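You operate a simulated robot arm through the tools that you are given. There is no shell and no other tool. Be economical: measure what you need, move in short steps, check, and stop when the job is done.

The job below is to be done with a simulated robot arm. You get a single attempt, and the scene is never put back.

TASK
Take the thick black ring and leave it on the grey pad. Take the green bracket on the top of the tool bench under the pegs and put it away on the steel bench top behind the trays. Fetch the white bin and set it on the free end of the feed bench. Take the blue square block and put it in the inside of the oil bin. Any order will do. Set down upright: green bracket.

Only the result counts: the job must be done as asked and must still hold three seconds after the hand-in. Knocking over, shifting, dropping, spilling or breaking anything else fails it.

THE ROBOT
A 5-joint arm with a two-finger parallel gripper on a trunk, on a base that drives. Base frame: it is fixed to the floor where the robot stands at the start and does not move with it; the origin is under the middle of the robot, x ahead of it, y to its left, z up; the surface under the hand at the start is at about z = 840. Units: mm, degrees, N and s.
It reaches about 1134 mm from its shoulder. Its first joint turns from -149.0 to 149.0 degrees. Places, roughly: blue square block (6x6x3 cm) [400, 200, 900]; free end of the feed bench (22x40 cm) [760, -7540, 860]; green bracket (7x4x6 cm) [600, 2100, 900]; grey pad (12x6x3 cm) [800, 1500, 900]; inside of the oil bin (28x18 cm) [700, -4200, 860]; steel bench top behind the trays [-3000, 2300, 800]; thick black ring (3x3x3 cm) [500, 200, 900]; white bin [-2500, -5250, 750]. Payload 1.57 kg.
The TCP is the grasp point between the finger pads, 30 mm short of the fingertips. In the tool frame z runs along the fingers and y along their closing line. The gripper opens to 110 mm. The fingers are 24 mm wide and 12 mm thick; the gripper's body (48 by 112 mm) begins 78 mm behind the TCP.
Orientation is that of the tool frame in the base frame, as a unit quaternion [x, y, z, w]. With the fingers straight down and closing along the base's y, the tool's x points along the base's -x, its y along +y and its z along -z.

THE INTERFACE
- The arm moves only by the tool arm_command. Its argument "commands" is one flat list of numbers, 7 for each row, row after row: the shift along the tool's x, y, z in mm, then the turn, a rotation vector about the tool's x, y, z in degrees, then the opening in per cent of the stroke, from 0 (shut) to 100 (fully open). In form: [tx, ty, tz, rx, ry, rz, claw, tx, ty, tz, rx, ry, rz, claw, ...]. A call has 1 to 20 rows; each row is the pose to reach, as a shift and turn from the pose commanded when the call began, along the tool's axes at that moment. Each row takes 0.2 s and may step no farther than 50 mm and 8.6 degrees from the row before; otherwise, or with a gripper value out of range, the whole call is refused. A pose out of reach is approached as far as the arm can. The call stops where the force on the tool passes 40 N (or 10 N more than at its start, if that is more) or the arm is blocked; 0.2 s more then pass. Each finger travels about 72 mm/s and halts on what it meets, pressing with about 32 N; the grip force reading is that of the motor and also rises with nothing between the fingers. The clock runs only during rows and for 0.2 s after the last one: add rows that repeat a pose to give the fingers time. It gives the time, the measured TCP pose, the force on the tool (base axes), the opening and the grip force at its end, in the units of the frame above (readings bear some noise), with the torque about the TCP (base axes, N m) and any sound that the robot's microphone picked up.
- Cameras (640 x 400 px; columns grow to the right, rows downward): "scene" is now at [38.8, 184.6, 1793.4]; the picture's right is [0.09, -1.00, 0.00], its down [-0.83, -0.07, -0.55] and it looks along [0.55, 0.05, -0.84] (base axes); focal length 283 px, centre (320, 200). "wrist" rides on the gripper at [70, 16, -141] in the tool frame; the picture's right is [-0.23, 0.97, 0.00], its down [-0.85, -0.20, -0.48] and it looks along [-0.47, -0.11, 0.88] (tool axes); focal length 222 px, centre (320, 200). There is no depth. A picture from a camera that has moved, and an enlarged one, comes with that camera's place and axes in the base frame and with its lens. The place of the scene camera against the robot may be out by one fixed shift of up to 18 mm in any direction.
- snapshot(camera): a new picture of that camera. It takes no simulated time.
- lift_body(by): slides the trunk up (or, below 0, down) by that many mm; the arm and the scene camera ride with it, the base frame stays. It gives what a move gives, with no picture.
- roll_base(legs): drives the robot by 1 to 6 legs, each [ahead, turn to the left] in mm and degrees, along the robot's own axes; the way and the turn of a leg run together, so that a leg with both is an arc; at most 1500 mm and 180 degrees a leg. The arm and the cameras ride along, it lands a little off, and it stops where it bumps. It gives what a move gives.
- turn_head(pan, tilt): turns the head with the scene camera to pan (to the left, within 155 degrees either way) and tilt (down, from -29 to 69), counted from straight ahead of the robot. It gives what a move gives.
- close_up(camera, box): a new picture of the part [left, top, right, bottom] of that camera's present view, enlarged. It takes no simulated time.
- finish_job(): hands the job in; it is judged then, once.

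Go step by step. Nothing tells you exact positions but the pictures and the camera data: compare them with the known pose of the tool, close in by small moves and look again before you grip or let go. The budget is 165 turns and 128 pictures, counting those below and the enlarged ones. Unless the task says otherwise, let go and move clear before handing in, and close with one line.

The tools are called after ">>>" as a command line: name --argument value ..., lists and objects as JSON in quotes. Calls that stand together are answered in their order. arm_command: Moves the arm, as the interface text tells. Its arguments: {"type":"object","properties":{"commands":{"type":"array","items":{"type":"number"}}},"required":["commands"]} The other tools are called the same way: lift_body (by) slides the trunk up or down; roll_base (legs) drives the base; turn_head (pan, tilt) turns the head that bears the scene camera; snapshot (camera) takes a picture; close_up (camera, box) takes an enlarged picture of a part of a camera's view; finish_job () hands the job in.

At the start:

```text
clock: 0.0
tool_pos: [486.0, 338.2, 1094.3]
orientation: [-0.001, 1.0, -0.001, 0.0]
ft_force: [-0.6, -0.3, 0.0]
torque: [-0.02, 0.02, 0.01]
grip_width: 109.9
grip_force: 0.0
trunk travel left (down, up): [-826.0, 144.0]
robot x, y, heading: [1.5, -0.1, -0.2]
head pan, tilt: [5.0, 56.8]
```

scene: 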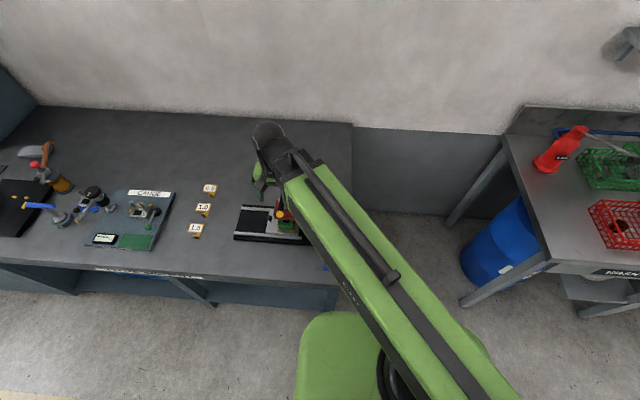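
wrist: 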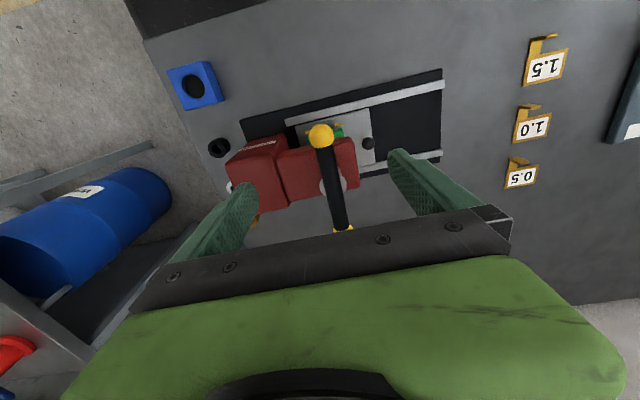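

The blue block and the black ring appear at roughly (385,176) and (477,168), beside a red vise. I'll take close looks before moving.

>>> close_up --camera "wrist" --box '[130, 40, 370, 240]'

>>> close_up --camera "scene" --box '[0, 100, 240, 300]'

```text
2.00 times, centred on (250, 140) of wrist
camera zoom: at [416.4, 355.4, 1234.6], right [0.23, 0.97, 0.0], down [0.86, -0.2, 0.48], along [0.47, -0.11, -0.88], focal length 444 px, centre (460, 320)
```

zoom: 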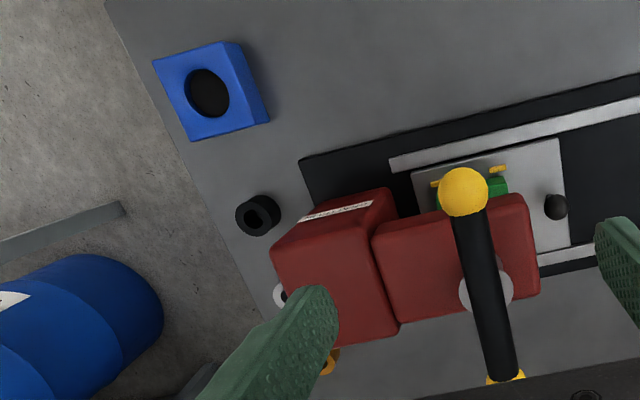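

```text
2.00 times, centred on (120, 200) of scene
camera zoom: at [38.8, 184.6, 1793.4], right [0.09, -1.0, 0.0], down [-0.83, -0.07, -0.55], along [0.55, 0.05, -0.84], focal length 566 px, centre (720, 200)
```

zoom: 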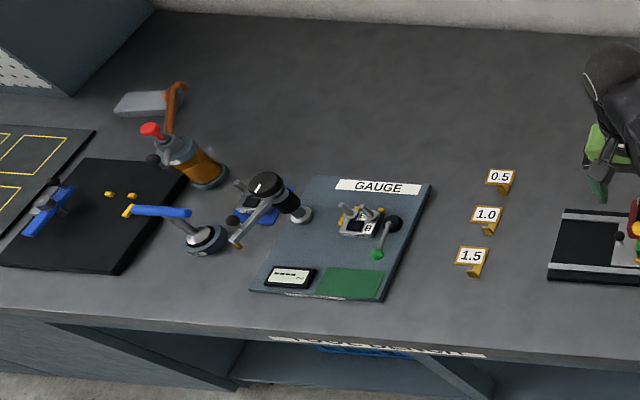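

I'll move over the ring, turning the fingers to close along x so they stay clear of the vise.

>>> arm_command --commands '[0, -15, 0, 0, 0, -7.5, 100, 0, -30, 0, 0, 0, -15, 100, 1, -45, 0, 0, 0, -22.5, 90, 2, -60, 0, 0, 0, -30, 80, 3, -75, 5, 0, 0, -37.5, 70, 4, -90, 10, 0, 0, -45, 60, 5, -105, 20, 0, 0, -52.5, 60, 6, -120, 35, 0, 0, -60, 60, 7, -135, 50, 0, 0, -67.5, 60, 8, -150, 65, 0, 0, -75, 60, 9, -165, 80, 0, 0, -82.5, 60, 10, -170, 94, 0, 0, -90, 60, 10, -170, 94, 0, 0, -90, 60]'

>>> snapshot --camera "wrist"

```text
clock: 2.8
tool_pos: [538.6, 192.0, 1092.9]
orientation: [0.708, -0.706, -0.001, 0.001]
ft_force: [0.2, -0.2, 0.4]
torque: [-0.01, 0.02, 0.02]
grip_width: 66.1
grip_force: 0.1
out of reach, approached as far as the arm can: row 4, 5, 6, 7, 8, 9, 10, 11, 12, 13
trunk travel left (down, up): [-826.0, 144.0]
robot x, y, heading: [0.8, 7.5, 0.0]
head pan, tilt: [5.0, 56.8]
```

```text
123 pictures are left
camera wrist: at [523.1, 123.5, 1234.7], right [-0.97, 0.22, 0.0], down [0.2, 0.86, 0.48], along [0.11, 0.47, -0.88], focal length 222 px, centre (320, 200)
```

wrist: 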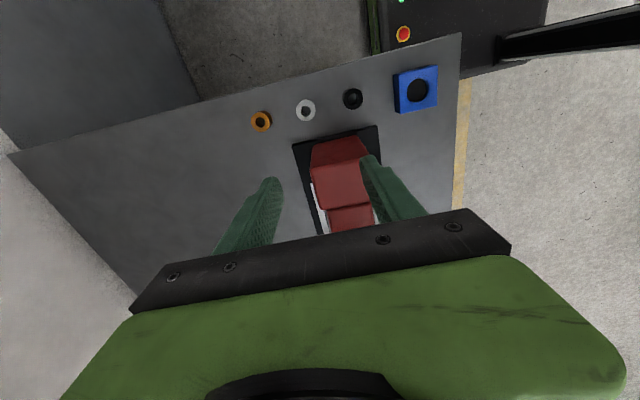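

The target is inside the arm's minimum radius, so I need to back the base up. I'll look behind first.

>>> turn_head --pan 150 --tilt 35

>>> snapshot --camera "scene"

>>> turn_head --pan -140 --tilt 35

>>> snapshot --camera "scene"

>>> turn_head --pan 70 --tilt 35

>>> snapshot --camera "scene"

>>> turn_head --pan -70 --tilt 35

>>> snapshot --camera "scene"

```text
clock: 5.1
tool_pos: [538.2, 192.1, 1093.2]
orientation: [0.708, -0.706, 0.0, 0.001]
ft_force: [-0.8, 0.0, -1.3]
torque: [0.0, -0.04, -0.02]
grip_width: 66.0
grip_force: 0.2
trunk travel left (down, up): [-826.0, 144.0]
robot x, y, heading: [0.5, 5.1, 0.0]
head pan, tilt: [150.0, 35.0]
```

```text
122 pictures are left
camera scene: at [-107.3, 222.6, 1823.9], right [0.5, 0.87, 0.0], down [0.5, -0.29, -0.82], along [-0.71, 0.41, -0.57], focal length 283 px, centre (320, 200)
```

scene: 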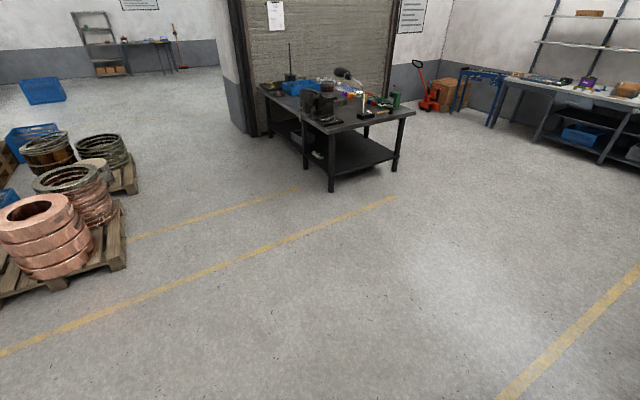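

```text
clock: 9.1
tool_pos: [539.7, 192.5, 1093.8]
orientation: [0.708, -0.706, -0.001, 0.001]
ft_force: [0.8, 0.1, -0.1]
torque: [-0.01, -0.01, -0.02]
grip_width: 65.9
grip_force: 0.0
trunk travel left (down, up): [-826.0, 144.0]
robot x, y, heading: [0.3, 9.2, -0.1]
head pan, tilt: [-140.0, 35.0]
```

```text
121 pictures are left
camera scene: at [-98.5, 121.9, 1823.9], right [-0.64, 0.77, 0.0], down [0.44, 0.37, -0.82], along [-0.63, -0.53, -0.57], focal length 283 px, centre (320, 200)
```

scene: 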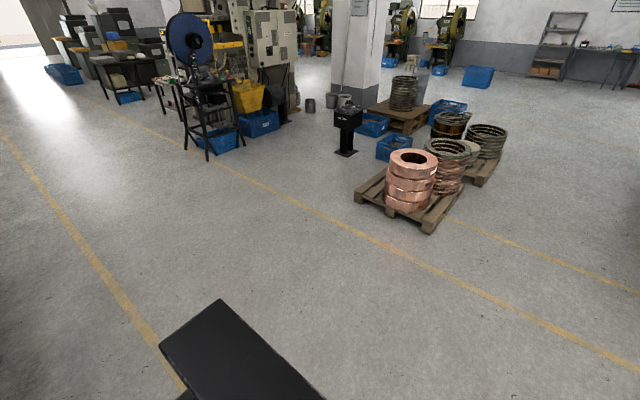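

```text
clock: 12.1
tool_pos: [538.7, 192.5, 1093.4]
orientation: [0.708, -0.706, 0.0, 0.001]
ft_force: [-0.3, 0.1, -0.1]
torque: [0.01, 0.02, 0.01]
grip_width: 66.0
grip_force: 0.1
trunk travel left (down, up): [-826.0, 144.0]
robot x, y, heading: [0.0, 5.7, -0.0]
head pan, tilt: [70.0, 35.0]
```

```text
120 pictures are left
camera scene: at [-0.9, 261.3, 1823.9], right [0.94, -0.34, 0.0], down [-0.2, -0.54, -0.82], along [0.28, 0.77, -0.57], focal length 283 px, centre (320, 200)
```

scene: 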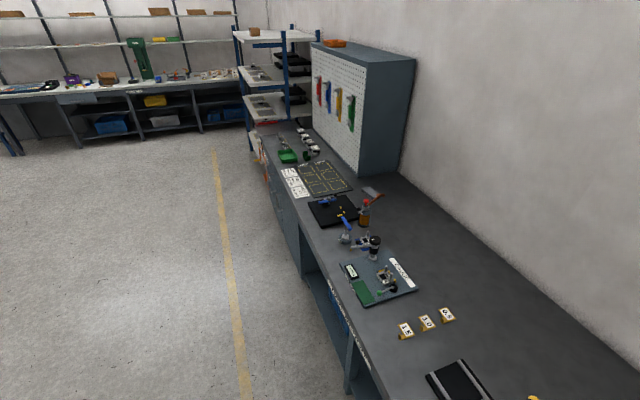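

```text
clock: 14.3
tool_pos: [538.1, 192.5, 1093.4]
orientation: [-0.707, 0.707, 0.001, 0.0]
ft_force: [0.6, -0.5, 0.4]
torque: [-0.02, 0.0, -0.02]
grip_width: 65.8
grip_force: 0.0
trunk travel left (down, up): [-826.0, 144.0]
robot x, y, heading: [-0.2, 4.0, -0.1]
head pan, tilt: [-70.0, 35.0]
```

```text
119 pictures are left
camera scene: at [-0.9, 95.8, 1823.9], right [-0.94, -0.34, 0.0], down [-0.2, 0.54, -0.82], along [0.28, -0.77, -0.57], focal length 283 px, centre (320, 200)
```

scene: 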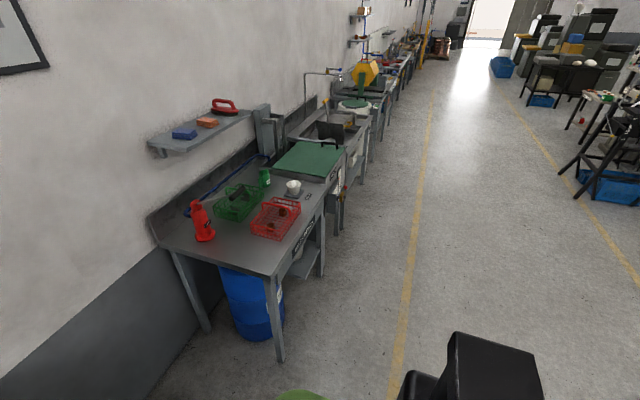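

The floor behind is clear. I'll back up 260 mm and re-look.

>>> roll_base --legs '[[-260, 0]]'

>>> turn_head --pan 5 --tilt 45

>>> snapshot --camera "wrist"

>>> snapshot --camera "scene"

```text
clock: 16.2
tool_pos: [277.6, 191.9, 1093.7]
orientation: [0.707, -0.707, 0.0, 0.0]
ft_force: [-0.8, 0.1, -0.4]
torque: [-0.02, -0.02, 0.02]
grip_width: 65.9
grip_force: 0.2
trunk travel left (down, up): [-826.0, 144.0]
robot x, y, heading: [-258.1, 4.6, -0.2]
head pan, tilt: [-70.0, 35.0]
```

```text
clock: 17.7
tool_pos: [277.6, 191.9, 1093.0]
orientation: [0.707, -0.707, -0.001, 0.001]
ft_force: [0.4, 0.0, -0.2]
torque: [0.03, 0.0, 0.01]
grip_width: 66.2
grip_force: 0.1
trunk travel left (down, up): [-826.0, 144.0]
robot x, y, heading: [-261.1, 4.1, -0.2]
head pan, tilt: [5.0, 45.0]
```

```text
118 pictures are left
camera wrist: at [263.1, 123.3, 1234.7], right [-0.97, 0.23, 0.0], down [0.2, 0.86, 0.48], along [0.11, 0.47, -0.88], focal length 222 px, centre (320, 200)
```

wrist: 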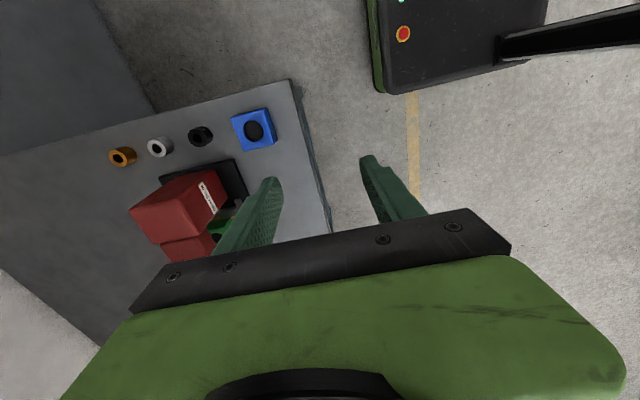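

```text
117 pictures are left
camera scene: at [-209.8, 185.6, 1809.1], right [0.09, -1.0, 0.0], down [-0.7, -0.06, -0.71], along [0.7, 0.06, -0.71], focal length 283 px, centre (320, 200)
```

scene: 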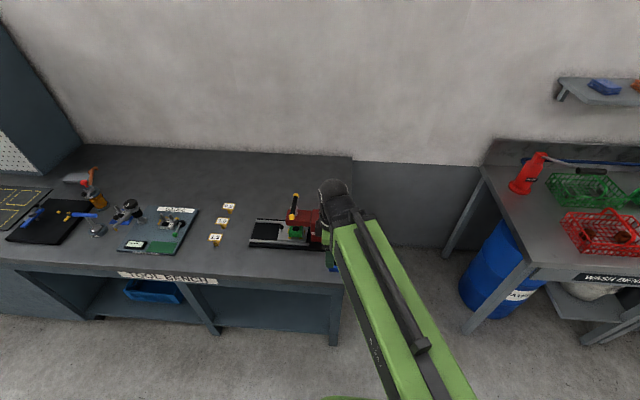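

The ring is near (470,160). I'll move above it.

>>> arm_command --commands '[6, -40, 10, 0, 0, 0, 55, 12, -80, 25, 0, 0, 0, 55, 18, -120, 45, 0, 0, 0, 55, 24, -160, 70, 0, 0, 0, 55, 29, -192, 93, 0, 0, 0, 55, 29, -192, 93, 0, 0, 0, 55]'

>>> snapshot --camera "wrist"

>>> snapshot --camera "scene"

```text
clock: 19.1
tool_pos: [467.6, 163.5, 1093.8]
orientation: [0.707, -0.707, -0.001, 0.001]
ft_force: [0.0, 0.1, 0.3]
torque: [0.02, 0.02, 0.04]
grip_width: 60.5
grip_force: 0.1
out of reach, approached as far as the arm can: row 1, 2, 3, 4, 5, 6
trunk travel left (down, up): [-826.0, 144.0]
robot x, y, heading: [-258.3, 6.6, -0.1]
head pan, tilt: [5.0, 45.0]
```

```text
116 pictures are left
camera wrist: at [451.8, 96.2, 1234.8], right [-0.97, 0.23, 0.0], down [0.2, 0.86, 0.48], along [0.11, 0.47, -0.88], focal length 222 px, centre (320, 200)
```

wrist: 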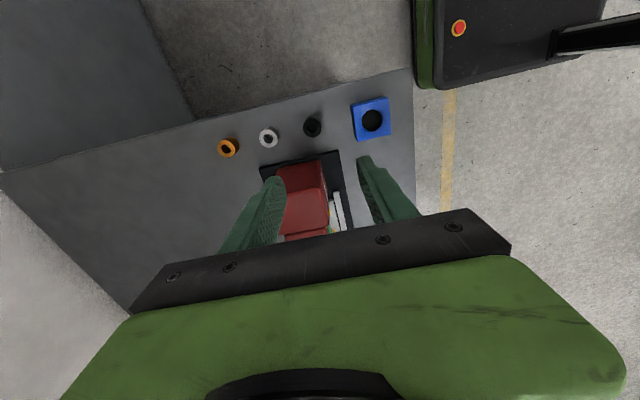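

```text
115 pictures are left
camera scene: at [-210.0, 185.6, 1809.1], right [0.09, -1.0, 0.0], down [-0.7, -0.06, -0.71], along [0.7, 0.06, -0.71], focal length 283 px, centre (320, 200)
```

scene: 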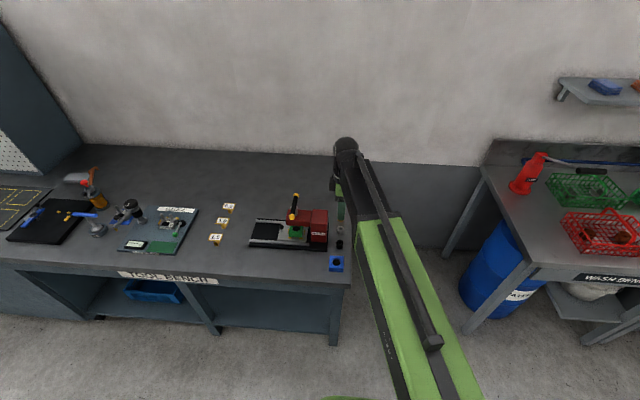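

The arm's low limit is set by the trunk, so I'll lower it.

>>> lift_body --by -130

>>> snapshot --camera "wrist"

>>> close_up --camera "scene" --box '[240, 140, 400, 280]'

```text
clock: 20.6
tool_pos: [468.0, 164.5, 963.8]
orientation: [-0.707, 0.707, 0.0, 0.0]
ft_force: [0.4, -0.2, -0.6]
torque: [0.02, 0.05, -0.01]
grip_width: 60.6
grip_force: 0.1
trunk travel left (down, up): [-696.0, 274.0]
robot x, y, heading: [-255.7, 3.8, -0.3]
head pan, tilt: [5.0, 45.0]
```

```text
114 pictures are left
camera wrist: at [451.8, 96.3, 1104.8], right [-0.97, 0.23, 0.0], down [0.2, 0.86, 0.48], along [0.11, 0.47, -0.88], focal length 222 px, centre (320, 200)
```

wrist: 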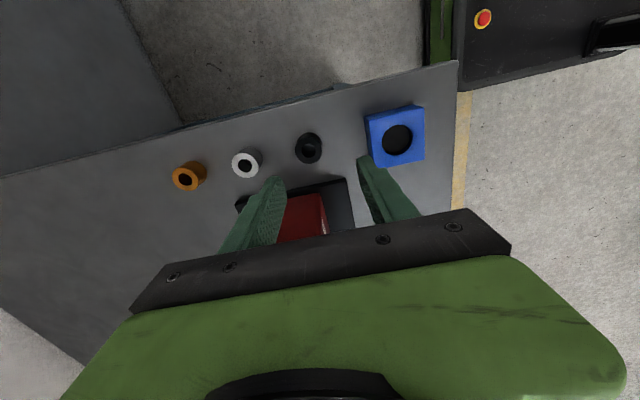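

```text
2.86 times, centred on (320, 210) of scene
camera zoom: at [-209.8, 185.6, 1679.2], right [0.09, -1.0, 0.0], down [-0.7, -0.06, -0.71], along [0.7, 0.06, -0.71], focal length 809 px, centre (320, 171)
```

zoom: 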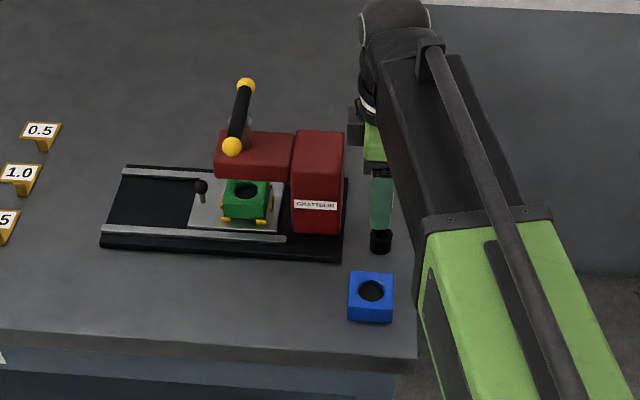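

The ring is at about (477,158). I'll shift to centre over it and descend partly.

>>> arm_command --commands '[6, -9, 0, 0, 0, 0, 55, 6, -9, 20, 0, 0, 0, 55, 6, -9, 40, 0, 0, 0, 55, 6, -9, 40, 0, 0, 0, 55]'

>>> snapshot --camera "wrist"

```text
clock: 21.6
tool_pos: [476.9, 158.9, 964.0]
orientation: [0.707, -0.707, -0.001, 0.001]
ft_force: [-0.1, 0.2, 0.3]
torque: [-0.01, 0.0, 0.01]
grip_width: 60.6
grip_force: 0.0
out of reach, approached as far as the arm can: row 2, 3, 4
trunk travel left (down, up): [-696.0, 274.0]
robot x, y, heading: [-262.1, 1.5, 0.0]
head pan, tilt: [5.0, 45.0]
```

```text
112 pictures are left
camera wrist: at [460.8, 90.6, 1104.7], right [-0.97, 0.23, 0.0], down [0.2, 0.86, 0.48], along [0.11, 0.47, -0.88], focal length 222 px, centre (320, 200)
```

wrist: 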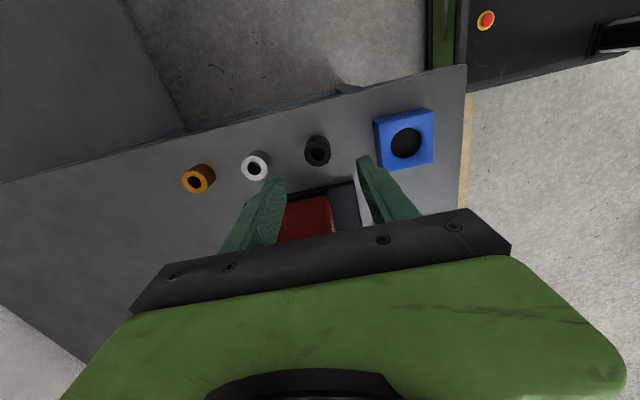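

Centred; I'll lower using the trunk to just above the table level.

>>> arm_command --commands '[2, -2, 0, 0, 0, 0, 55]'

>>> lift_body --by -55

>>> snapshot --camera "wrist"

>>> close_up --camera "scene" --box '[240, 120, 400, 260]'

```text
clock: 22.0
tool_pos: [478.4, 157.7, 963.6]
orientation: [-0.707, 0.707, 0.0, -0.001]
ft_force: [0.9, -0.3, 0.2]
torque: [0.0, 0.02, -0.02]
grip_width: 60.4
grip_force: 0.0
trunk travel left (down, up): [-696.0, 274.0]
robot x, y, heading: [-259.9, 5.9, -0.2]
head pan, tilt: [5.0, 45.0]
```

```text
clock: 23.0
tool_pos: [478.5, 156.9, 909.4]
orientation: [-0.707, 0.707, 0.001, -0.001]
ft_force: [-0.2, -0.3, -0.3]
torque: [0.02, 0.01, 0.03]
grip_width: 60.5
grip_force: 0.1
trunk travel left (down, up): [-641.0, 329.0]
robot x, y, heading: [-258.9, 6.9, 0.1]
head pan, tilt: [5.0, 45.0]
```

```text
111 pictures are left
camera wrist: at [463.0, 88.8, 1049.8], right [-0.97, 0.23, 0.0], down [0.2, 0.86, 0.48], along [0.11, 0.47, -0.88], focal length 222 px, centre (320, 200)
```

wrist: 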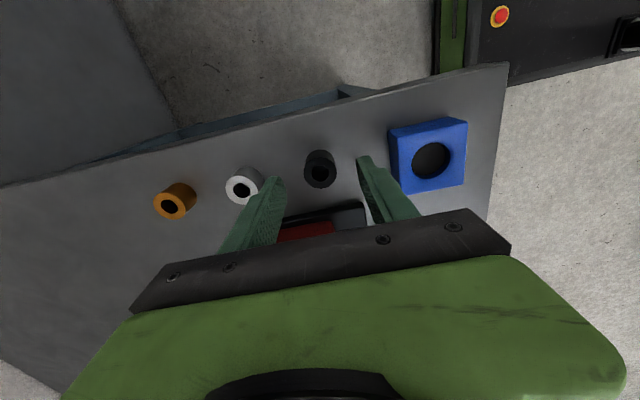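

```text
2.86 times, centred on (320, 190) of scene
camera zoom: at [-209.8, 185.6, 1624.1], right [0.09, -1.0, 0.0], down [-0.7, -0.06, -0.71], along [0.7, 0.06, -0.71], focal length 809 px, centre (320, 229)
```

zoom: 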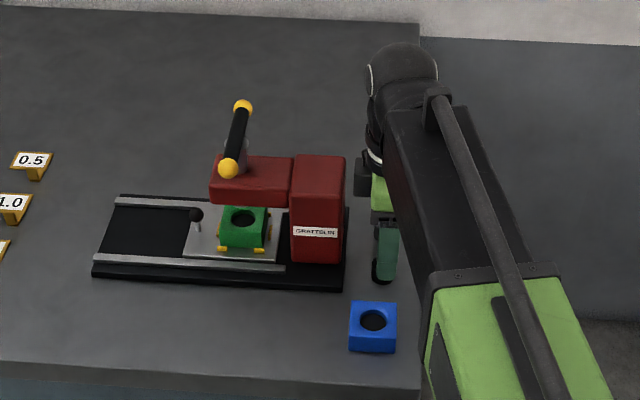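

Slight y correction, then lower until the fingertips are a few mm above the bench.

>>> arm_command --commands '[-3, 0, 0, 0, 0, 0, 55]'

>>> lift_body --by -32

>>> snapshot --camera "wrist"

```text
clock: 23.4
tool_pos: [478.4, 161.5, 908.3]
orientation: [-0.707, 0.707, 0.0, -0.001]
ft_force: [0.1, 1.1, -0.2]
torque: [0.03, -0.02, -0.03]
grip_width: 60.4
grip_force: 0.0
trunk travel left (down, up): [-641.0, 329.0]
robot x, y, heading: [-260.4, 1.9, -0.3]
head pan, tilt: [5.0, 45.0]
```

```text
clock: 24.2
tool_pos: [480.0, 160.8, 876.7]
orientation: [0.707, -0.707, 0.0, 0.001]
ft_force: [-0.7, -0.4, -0.1]
torque: [-0.02, -0.03, 0.02]
grip_width: 60.7
grip_force: 0.0
trunk travel left (down, up): [-609.0, 361.0]
robot x, y, heading: [-258.5, 8.6, -0.2]
head pan, tilt: [5.0, 45.0]
```

```text
109 pictures are left
camera wrist: at [463.1, 91.8, 1017.7], right [-0.97, 0.23, 0.0], down [0.2, 0.86, 0.48], along [0.11, 0.47, -0.88], focal length 222 px, centre (320, 200)
```

wrist: 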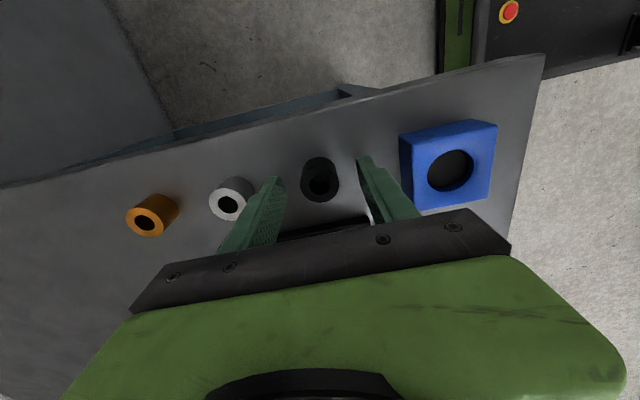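

Aligned; closing on the ring and lifting.

>>> arm_command --commands '[0, 0, 0, 0, 0, 0, 40, 0, 0, 0, 0, 0, 0, 25, 0, 0, 0, 0, 0, 0, 15, 0, 0, 0, 0, 0, 0, 15, 0, 0, 0, 0, 0, 0, 15]'

>>> lift_body --by 120

>>> snapshot --camera "wrist"

```text
clock: 25.4
tool_pos: [478.7, 160.2, 876.4]
orientation: [-0.707, 0.707, 0.001, -0.001]
ft_force: [0.6, 0.0, 0.6]
torque: [-0.03, -0.1, 0.01]
grip_width: 28.5
grip_force: 31.9
trunk travel left (down, up): [-609.0, 361.0]
robot x, y, heading: [-262.4, 3.2, -0.1]
head pan, tilt: [5.0, 45.0]
```

```text
clock: 26.9
tool_pos: [478.2, 160.4, 996.4]
orientation: [-0.707, 0.707, 0.0, 0.0]
ft_force: [-0.3, 0.0, 0.2]
torque: [0.04, 0.0, 0.0]
grip_width: 16.4
grip_force: 0.0
trunk travel left (down, up): [-729.0, 241.0]
robot x, y, heading: [-261.4, 4.2, -0.3]
head pan, tilt: [5.0, 45.0]
```

```text
108 pictures are left
camera wrist: at [463.2, 91.9, 1137.7], right [-0.97, 0.23, 0.0], down [0.2, 0.86, 0.48], along [0.11, 0.47, -0.88], focal length 222 px, centre (320, 200)
```

wrist: 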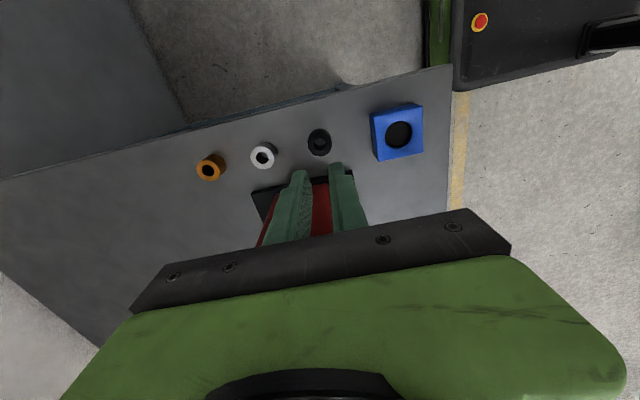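

The ring slipped out; the fingers probably caught only its top. I'll open, go lower in small steps and watch the contact force.

>>> arm_command --commands '[0, 0, 0, 0, 0, 0, 30, 0, 0, 0, 0, 0, 0, 50, 0, 0, 0, 0, 0, 0, 50, 0, 0, 0, 0, 0, 0, 50]'

>>> lift_body --by -124

>>> close_up --camera "wrist" --box '[240, 120, 400, 240]'

>>> close_up --camera "scene" --box '[300, 120, 360, 220]'

```text
clock: 27.9
tool_pos: [479.2, 161.2, 995.7]
orientation: [0.707, -0.707, -0.001, 0.0]
ft_force: [0.9, -0.1, 0.4]
torque: [0.02, 0.0, -0.03]
grip_width: 54.9
grip_force: 0.0
trunk travel left (down, up): [-729.0, 241.0]
robot x, y, heading: [-260.5, 3.3, -0.1]
head pan, tilt: [5.0, 45.0]
```

```text
clock: 29.4
tool_pos: [477.6, 160.3, 872.5]
orientation: [0.707, -0.707, 0.0, 0.0]
ft_force: [-0.1, -0.3, 0.3]
torque: [-0.04, 0.04, 0.03]
grip_width: 55.1
grip_force: 0.1
trunk travel left (down, up): [-605.0, 365.0]
robot x, y, heading: [-262.8, 3.6, 0.1]
head pan, tilt: [5.0, 45.0]
```

```text
3.33 times, centred on (320, 180) of wrist
camera zoom: at [463.1, 91.8, 1013.8], right [-0.97, 0.23, 0.0], down [0.2, 0.86, 0.48], along [0.11, 0.47, -0.88], focal length 740 px, centre (320, 267)
```

zoom: 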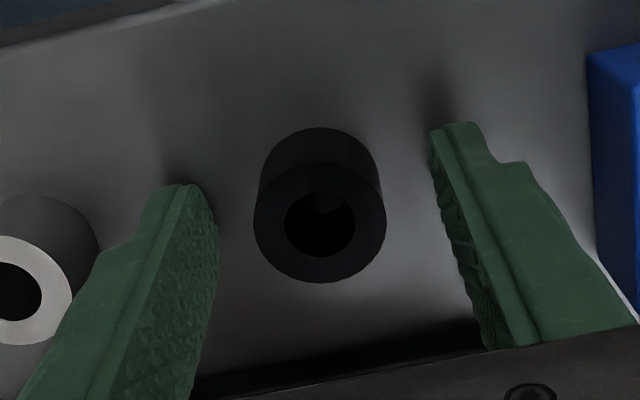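

```text
4.00 times, centred on (330, 170) of scene
camera zoom: at [-209.7, 185.6, 1588.2], right [0.09, -1.0, 0.0], down [-0.7, -0.06, -0.71], along [0.7, 0.06, -0.71], focal length 1133 px, centre (280, 320)
```

zoom: 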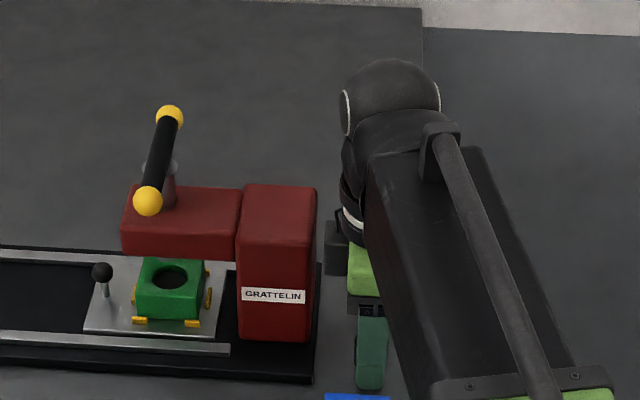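

Bench is at ~839, ring centred. I'll go 2 mm lower, close with a zero target, and lift gently to test.

>>> lift_body --by -2

>>> arm_command --commands '[0, 0, 0, 0, 0, 0, 30, 0, 0, 0, 0, 0, 0, 10, 0, 0, 0, 0, 0, 0, 0, 0, 0, 0, 0, 0, 0, 0, 0, 0, 0, 0, 0, 0, 0, 0, 0, 0, 0, 0, 0, 0]'

>>> lift_body --by 10

>>> close_up --camera "wrist" --box '[240, 120, 400, 240]'

```text
clock: 29.9
tool_pos: [478.3, 160.5, 869.9]
orientation: [0.707, -0.707, 0.0, 0.0]
ft_force: [-0.8, 0.2, 0.7]
torque: [0.01, -0.01, 0.0]
grip_width: 55.0
grip_force: 0.1
trunk travel left (down, up): [-603.0, 367.0]
robot x, y, heading: [-258.4, 1.0, -0.4]
head pan, tilt: [5.0, 45.0]
```

```text
clock: 31.3
tool_pos: [479.4, 159.9, 871.3]
orientation: [-0.707, 0.707, 0.0, -0.001]
ft_force: [-0.1, -0.2, 0.1]
torque: [0.0, -0.03, -0.01]
grip_width: 28.9
grip_force: 32.0
trunk travel left (down, up): [-603.0, 367.0]
robot x, y, heading: [-258.0, 2.2, 0.1]
head pan, tilt: [5.0, 45.0]
```

```text
clock: 31.9
tool_pos: [478.1, 160.8, 880.3]
orientation: [-0.707, 0.707, 0.001, -0.001]
ft_force: [0.2, -0.4, -0.5]
torque: [-0.01, 0.0, 0.02]
grip_width: 28.7
grip_force: 32.5
trunk travel left (down, up): [-613.0, 357.0]
robot x, y, heading: [-261.5, 2.7, -0.2]
head pan, tilt: [5.0, 45.0]
```

```text
3.33 times, centred on (320, 180) of wrist
camera zoom: at [463.3, 91.9, 1021.7], right [-0.97, 0.23, 0.0], down [0.2, 0.86, 0.48], along [0.11, 0.47, -0.88], focal length 740 px, centre (320, 267)
```

zoom: 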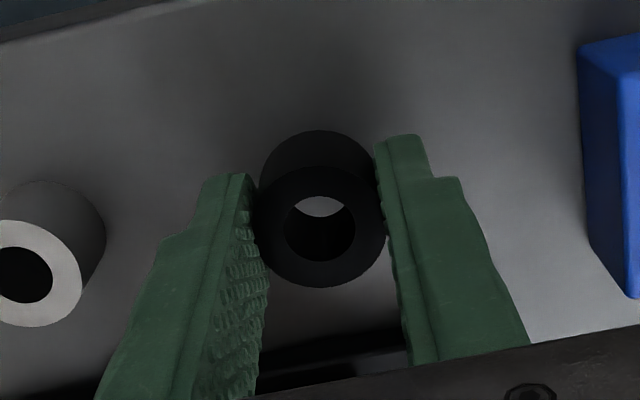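

Now the ring is lifting. Continue up gently.

>>> lift_body --by 20

>>> lift_body --by 100

>>> close_up --camera "wrist" --box '[240, 120, 400, 240]'

```text
clock: 32.6
tool_pos: [478.4, 160.2, 900.4]
orientation: [0.707, -0.707, 0.0, 0.001]
ft_force: [0.3, -0.1, -0.4]
torque: [0.0, 0.0, -0.01]
grip_width: 28.9
grip_force: 31.8
trunk travel left (down, up): [-633.0, 337.0]
robot x, y, heading: [-256.3, 6.3, -0.2]
head pan, tilt: [5.0, 45.0]
```

```text
clock: 33.9
tool_pos: [478.3, 160.7, 1000.7]
orientation: [0.707, -0.707, -0.001, 0.001]
ft_force: [-0.2, -0.6, -0.8]
torque: [0.02, 0.04, 0.01]
grip_width: 28.7
grip_force: 31.9
trunk travel left (down, up): [-733.0, 237.0]
robot x, y, heading: [-264.4, 7.8, -0.3]
head pan, tilt: [5.0, 45.0]
```

```text
3.33 times, centred on (320, 180) of wrist
camera zoom: at [463.3, 91.9, 1141.6], right [-0.97, 0.23, 0.0], down [0.2, 0.86, 0.48], along [0.11, 0.47, -0.88], focal length 740 px, centre (320, 267)
```

zoom: 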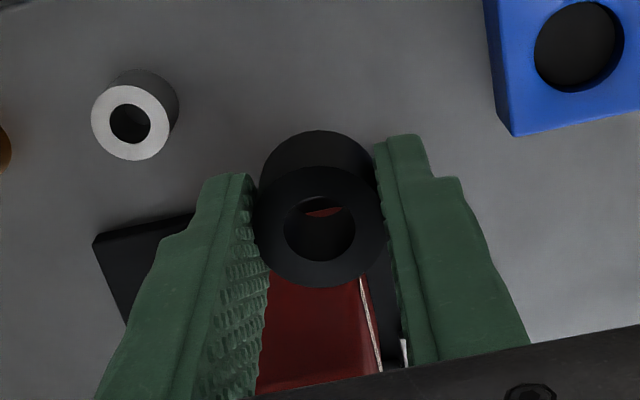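

Ring held securely. The grey pad seems to be the grey slab around (780,1540). I'll raise, back out, drive left along the bench, and face it.

>>> lift_body --by 150

>>> roll_base --legs '[[-300, 0], [0, 90], [1300, 0], [0, -90]]'

>>> turn_head --pan 15 --tilt 35

>>> snapshot --camera "scene"

>>> snapshot --camera "wrist"

```text
clock: 35.6
tool_pos: [478.6, 160.8, 1150.0]
orientation: [-0.707, 0.707, 0.0, 0.0]
ft_force: [-0.2, -0.9, -1.4]
torque: [0.02, 0.01, 0.01]
grip_width: 29.0
grip_force: 32.0
trunk travel left (down, up): [-883.0, 87.0]
robot x, y, heading: [-261.4, 3.2, -0.0]
head pan, tilt: [5.0, 45.0]
```

```text
clock: 51.5
tool_pos: [181.9, 1456.2, 1149.8]
orientation: [-0.706, 0.708, 0.001, -0.001]
ft_force: [0.5, -1.4, -2.0]
torque: [0.04, 0.08, -0.01]
grip_width: 28.5
grip_force: 32.2
trunk travel left (down, up): [-883.0, 87.0]
robot x, y, heading: [-557.8, 1283.3, 0.1]
head pan, tilt: [5.0, 45.0]
```

```text
clock: 52.2
tool_pos: [181.8, 1458.0, 1150.4]
orientation: [-0.707, 0.707, 0.001, -0.001]
ft_force: [0.1, -0.3, -0.7]
torque: [0.0, 0.0, -0.02]
grip_width: 28.8
grip_force: 31.5
trunk travel left (down, up): [-883.0, 87.0]
robot x, y, heading: [-555.4, 1285.4, 0.6]
head pan, tilt: [15.0, 35.0]
```

```text
103 pictures are left
camera scene: at [-504.8, 1479.3, 1881.0], right [0.26, -0.96, 0.0], down [-0.55, -0.15, -0.82], along [0.79, 0.22, -0.57], focal length 283 px, centre (320, 200)
```

scene: 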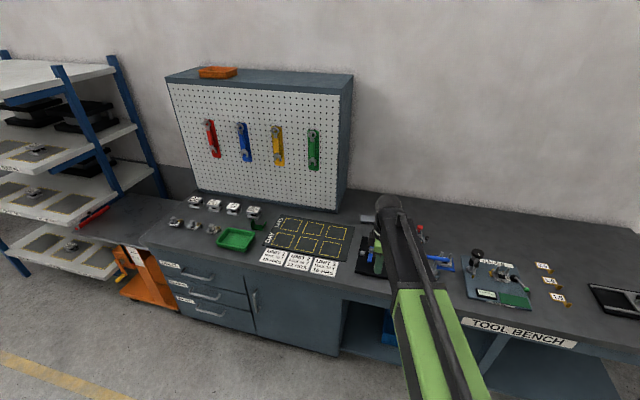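

```text
102 pictures are left
camera wrist: at [165.5, 1389.3, 1291.9], right [-0.97, 0.23, 0.0], down [0.2, 0.85, 0.48], along [0.11, 0.47, -0.88], focal length 222 px, centre (320, 200)
```

wrist: 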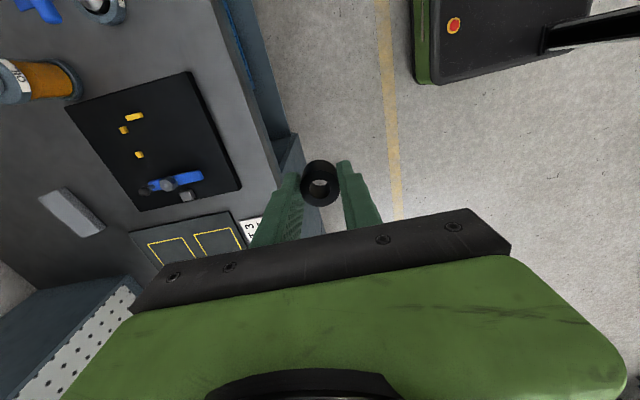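

The pad is near (765,1516). Driving forward with the arm high, clear of everything.

>>> roll_base --legs '[[530, 0]]'

>>> snapshot --camera "wrist"

>>> turn_head --pan 25 --tilt 45

>>> snapshot --camera "scene"

```text
clock: 55.2
tool_pos: [710.2, 1463.1, 1149.3]
orientation: [0.707, -0.707, -0.001, 0.001]
ft_force: [0.8, -0.1, -1.6]
torque: [-0.04, 0.01, 0.0]
grip_width: 28.8
grip_force: 32.0
trunk travel left (down, up): [-883.0, 87.0]
robot x, y, heading: [-30.0, 1284.5, 0.5]
head pan, tilt: [15.0, 35.0]
```

```text
101 pictures are left
camera wrist: at [694.2, 1394.4, 1291.2], right [-0.97, 0.23, 0.0], down [0.2, 0.86, 0.48], along [0.11, 0.47, -0.88], focal length 222 px, centre (320, 200)
```

wrist: 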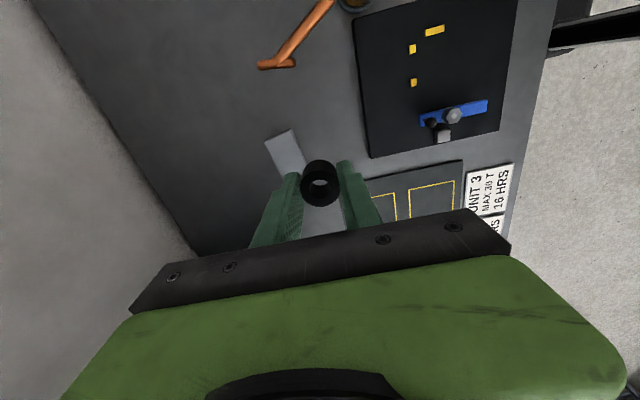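

```text
clock: 56.0
tool_pos: [708.9, 1463.4, 1150.1]
orientation: [-0.707, 0.707, 0.0, -0.001]
ft_force: [0.4, 0.0, -0.6]
torque: [0.02, 0.04, 0.01]
grip_width: 28.6
grip_force: 32.4
trunk travel left (down, up): [-883.0, 87.0]
robot x, y, heading: [-33.7, 1285.9, 0.4]
head pan, tilt: [25.0, 45.0]
```

```text
100 pictures are left
camera scene: at [11.6, 1495.1, 1866.2], right [0.43, -0.9, 0.0], down [-0.64, -0.3, -0.71], along [0.64, 0.3, -0.71], focal length 283 px, centre (320, 200)
```

scene: 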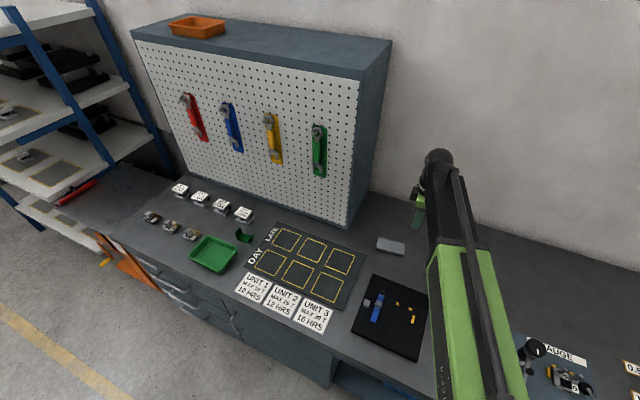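

Pad spotted near (788,1515). Close-up for its orientation.

>>> close_up --camera "scene" --box '[200, 180, 440, 330]'

```text
2.67 times, centred on (320, 255) of scene
camera zoom: at [11.6, 1495.1, 1866.2], right [0.43, -0.9, 0.0], down [-0.64, -0.3, -0.71], along [0.64, 0.3, -0.71], focal length 755 px, centre (320, 53)
```

zoom: 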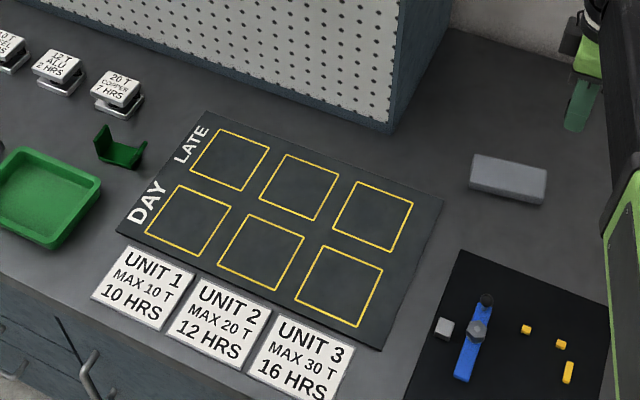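

Pad's long side lies along y, centre ~(787,1515). I'll move the arm above it, still high.

>>> arm_command --commands '[-15, -25, 0, 0, 0, 0, 0, -30, -50, 0, 0, 0, 0, 0, -47, -77, 0, 0, 0, 0, 0, -47, -77, 20, 0, 0, 0, 0, -47, -77, 50, 0, 0, 0, 0, -47, -77, 50, 0, 0, 0, 0]'

>>> close_up --camera "wrist" --box '[200, 100, 440, 250]'

>>> close_up --camera "scene" --box '[280, 150, 440, 290]'

```text
clock: 57.4
tool_pos: [785.7, 1510.0, 1150.2]
orientation: [-0.707, 0.707, 0.001, 0.0]
ft_force: [-0.3, 0.5, -0.4]
torque: [0.03, -0.02, 0.01]
grip_width: 28.8
grip_force: 31.3
out of reach, approached as far as the arm can: row 4, 5, 6
trunk travel left (down, up): [-883.0, 87.0]
robot x, y, heading: [-30.6, 1286.2, 0.6]
head pan, tilt: [25.0, 45.0]
```

```text
2.67 times, centred on (320, 175) of wrist
camera zoom: at [771.0, 1441.4, 1291.8], right [-0.97, 0.23, 0.0], down [0.2, 0.86, 0.48], along [0.11, 0.47, -0.88], focal length 592 px, centre (320, 267)
```

zoom: 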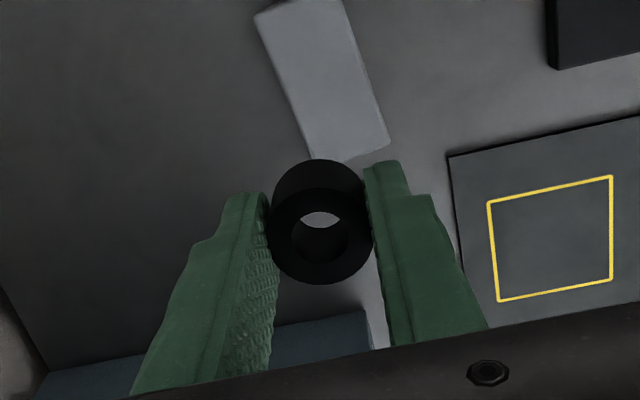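

```text
2.86 times, centred on (360, 220) of scene
camera zoom: at [11.3, 1495.1, 1866.1], right [0.43, -0.9, 0.0], down [-0.64, -0.3, -0.71], along [0.64, 0.3, -0.71], focal length 809 px, centre (206, 143)
```

zoom: 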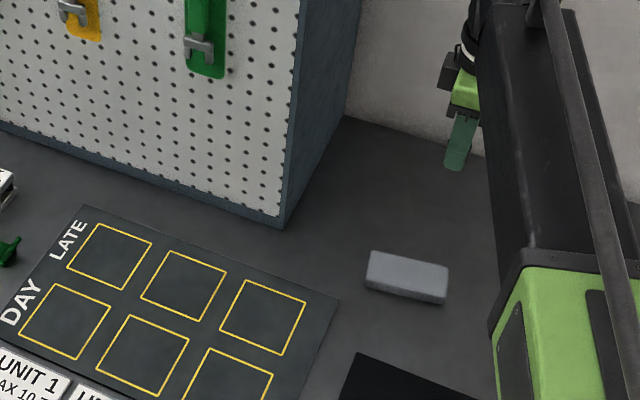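

Pad centre ≈ (787,1520). Adjust 10 mm in y and lower partway.

>>> arm_command --commands '[-10, -1, 0, 0, 0, 0, 0, -10, -1, 0, 0, 0, 0, 0]'

>>> lift_body --by -180

>>> snapshot --camera "scene"

>>> close_up --camera "wrist" --box '[200, 80, 440, 230]'

```text
clock: 58.0
tool_pos: [787.9, 1520.3, 1149.5]
orientation: [0.707, -0.707, -0.001, 0.0]
ft_force: [-0.6, -0.1, -1.8]
torque: [-0.01, -0.03, 0.01]
grip_width: 28.9
grip_force: 32.2
trunk travel left (down, up): [-883.0, 87.0]
robot x, y, heading: [-30.8, 1286.2, 0.4]
head pan, tilt: [25.0, 45.0]
```

```text
clock: 60.0
tool_pos: [787.2, 1520.1, 970.4]
orientation: [0.707, -0.707, -0.001, 0.001]
ft_force: [-0.6, 0.3, -0.9]
torque: [-0.01, -0.01, -0.01]
grip_width: 29.0
grip_force: 32.0
trunk travel left (down, up): [-703.0, 267.0]
robot x, y, heading: [-28.0, 1288.7, 0.6]
head pan, tilt: [25.0, 45.0]
```

```text
96 pictures are left
camera scene: at [11.5, 1495.2, 1686.2], right [0.43, -0.9, 0.0], down [-0.64, -0.3, -0.71], along [0.64, 0.3, -0.71], focal length 283 px, centre (320, 200)
```

scene: 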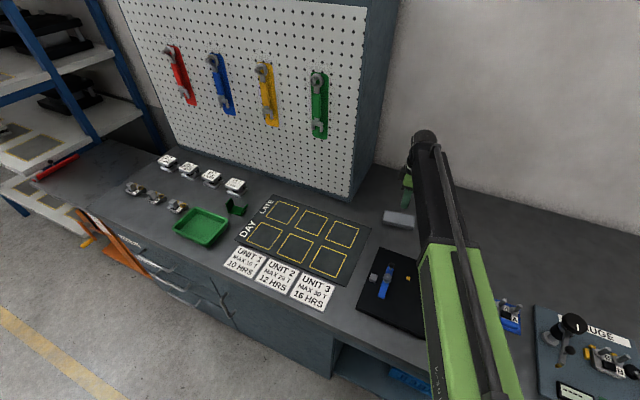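

```text
2.67 times, centred on (320, 155) of wrist
camera zoom: at [772.2, 1451.3, 1111.7], right [-0.97, 0.23, 0.0], down [0.2, 0.86, 0.48], along [0.11, 0.47, -0.88], focal length 592 px, centre (320, 320)
```

zoom: 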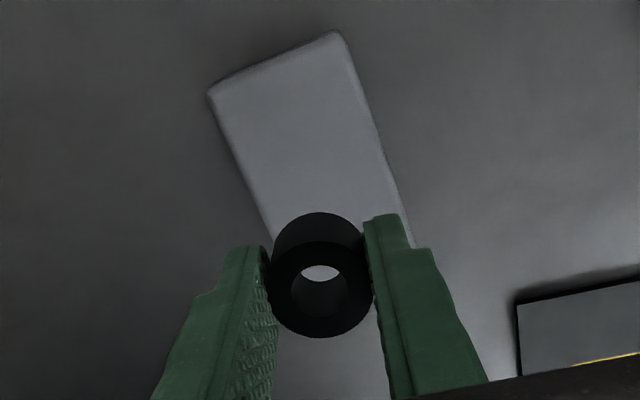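

The ring will land near the pad's centre. Lowering to just above it.

>>> lift_body --by -60

>>> close_up --camera "wrist" --box '[200, 80, 440, 230]'

>>> close_up --camera "scene" --box '[340, 110, 480, 210]'

```text
clock: 61.0
tool_pos: [788.2, 1519.4, 911.0]
orientation: [0.707, -0.707, 0.0, 0.0]
ft_force: [-0.4, 0.2, -0.5]
torque: [-0.01, -0.03, 0.02]
grip_width: 28.9
grip_force: 32.2
trunk travel left (down, up): [-643.0, 327.0]
robot x, y, heading: [-27.0, 1286.5, 0.4]
head pan, tilt: [25.0, 45.0]
```

```text
2.67 times, centred on (320, 155) of wrist
camera zoom: at [772.2, 1451.3, 1051.7], right [-0.97, 0.23, 0.0], down [0.2, 0.86, 0.48], along [0.11, 0.47, -0.88], focal length 592 px, centre (320, 320)
```

zoom: 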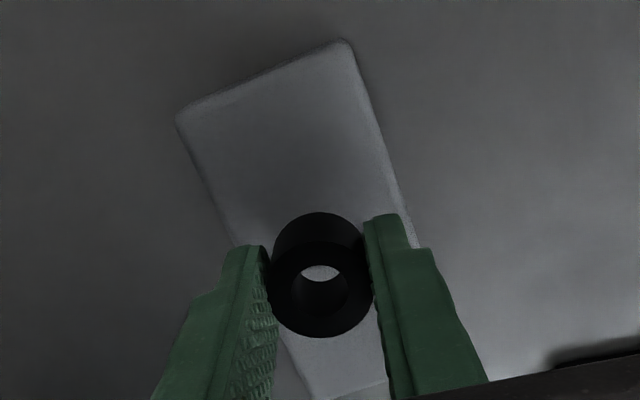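

```text
4.00 times, centred on (410, 160) of scene
camera zoom: at [11.5, 1495.1, 1626.1], right [0.43, -0.9, 0.0], down [-0.64, -0.3, -0.71], along [0.64, 0.3, -0.71], focal length 1133 px, centre (-40, 360)
```

zoom: 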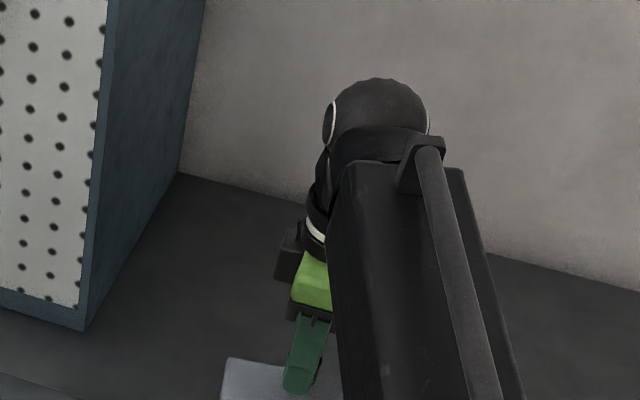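

Lowering in small steps, watching force.

>>> lift_body --by -7

>>> lift_body --by -3

>>> close_up --camera "wrist" --box '[240, 110, 400, 230]'

```text
clock: 61.5
tool_pos: [788.4, 1520.1, 902.6]
orientation: [0.707, -0.707, -0.001, 0.001]
ft_force: [-0.4, -0.5, -1.1]
torque: [0.01, -0.01, 0.0]
grip_width: 28.9
grip_force: 32.2
trunk travel left (down, up): [-636.0, 334.0]
robot x, y, heading: [-29.6, 1286.4, 0.3]
head pan, tilt: [25.0, 45.0]
```

```text
clock: 62.0
tool_pos: [787.2, 1520.0, 900.7]
orientation: [-0.707, 0.708, 0.0, -0.001]
ft_force: [0.6, 0.9, -0.6]
torque: [-0.02, 0.04, -0.06]
grip_width: 28.9
grip_force: 32.3
trunk travel left (down, up): [-633.0, 337.0]
robot x, y, heading: [-28.3, 1286.6, 0.4]
head pan, tilt: [25.0, 45.0]
```

```text
3.33 times, centred on (320, 170) of wrist
camera zoom: at [772.2, 1451.3, 1041.7], right [-0.97, 0.23, 0.0], down [0.2, 0.86, 0.48], along [0.11, 0.47, -0.88], focal length 740 px, centre (320, 300)
```

zoom: 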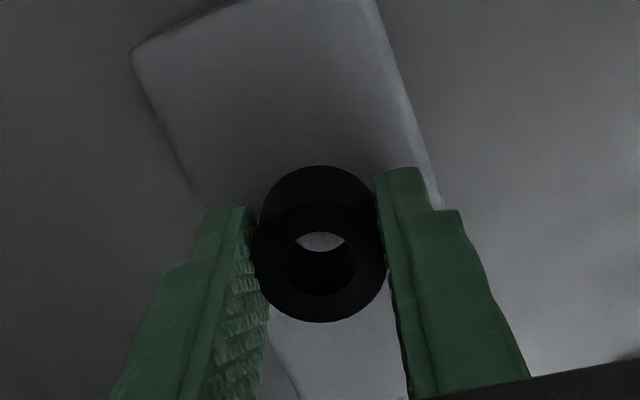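

>>> lift_body --by -2

>>> lift_body --by -2

>>> close_up --camera "wrist" --box '[240, 110, 400, 230]'

```text
clock: 62.6
tool_pos: [787.9, 1520.1, 898.7]
orientation: [0.707, -0.707, 0.0, 0.002]
ft_force: [0.1, -0.4, -0.8]
torque: [0.01, 0.0, 0.03]
grip_width: 29.0
grip_force: 31.8
trunk travel left (down, up): [-631.0, 339.0]
robot x, y, heading: [-27.9, 1288.0, 0.2]
head pan, tilt: [25.0, 45.0]
```

```text
clock: 63.1
tool_pos: [788.2, 1520.2, 896.4]
orientation: [0.708, -0.707, 0.0, 0.001]
ft_force: [-0.7, 1.0, -0.8]
torque: [0.04, -0.04, -0.01]
grip_width: 29.1
grip_force: 31.7
trunk travel left (down, up): [-629.0, 341.0]
robot x, y, heading: [-29.7, 1287.9, 0.7]
head pan, tilt: [25.0, 45.0]
```

```text
3.33 times, centred on (320, 170) of wrist
camera zoom: at [772.2, 1451.3, 1037.7], right [-0.97, 0.23, 0.0], down [0.2, 0.86, 0.48], along [0.11, 0.47, -0.88], focal length 740 px, centre (320, 300)
```

zoom: 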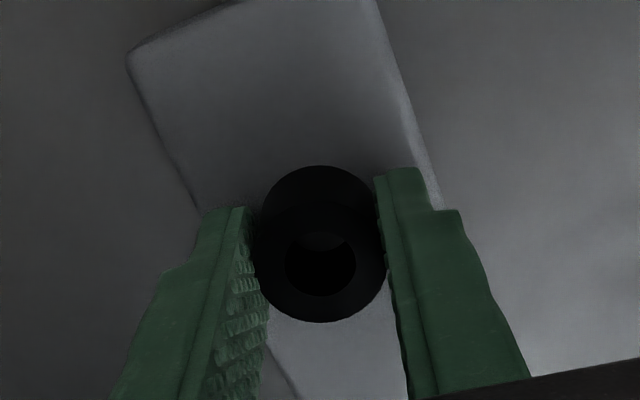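

>>> lift_body --by -1.5

>>> lift_body --by -1.5

```text
clock: 63.6
tool_pos: [787.9, 1520.4, 894.5]
orientation: [-0.707, 0.707, 0.001, -0.001]
ft_force: [-0.5, -0.6, -1.5]
torque: [-0.01, -0.02, 0.02]
grip_width: 29.0
grip_force: 32.4
trunk travel left (down, up): [-628.0, 342.0]
robot x, y, heading: [-29.2, 1289.3, 0.7]
head pan, tilt: [25.0, 45.0]
```

```text
clock: 64.1
tool_pos: [788.3, 1519.8, 893.0]
orientation: [0.707, -0.707, 0.0, 0.001]
ft_force: [-1.0, 0.3, -0.1]
torque: [0.01, 0.02, -0.01]
grip_width: 28.8
grip_force: 31.9
trunk travel left (down, up): [-626.0, 344.0]
robot x, y, heading: [-31.8, 1287.4, 0.5]
head pan, tilt: [25.0, 45.0]
```

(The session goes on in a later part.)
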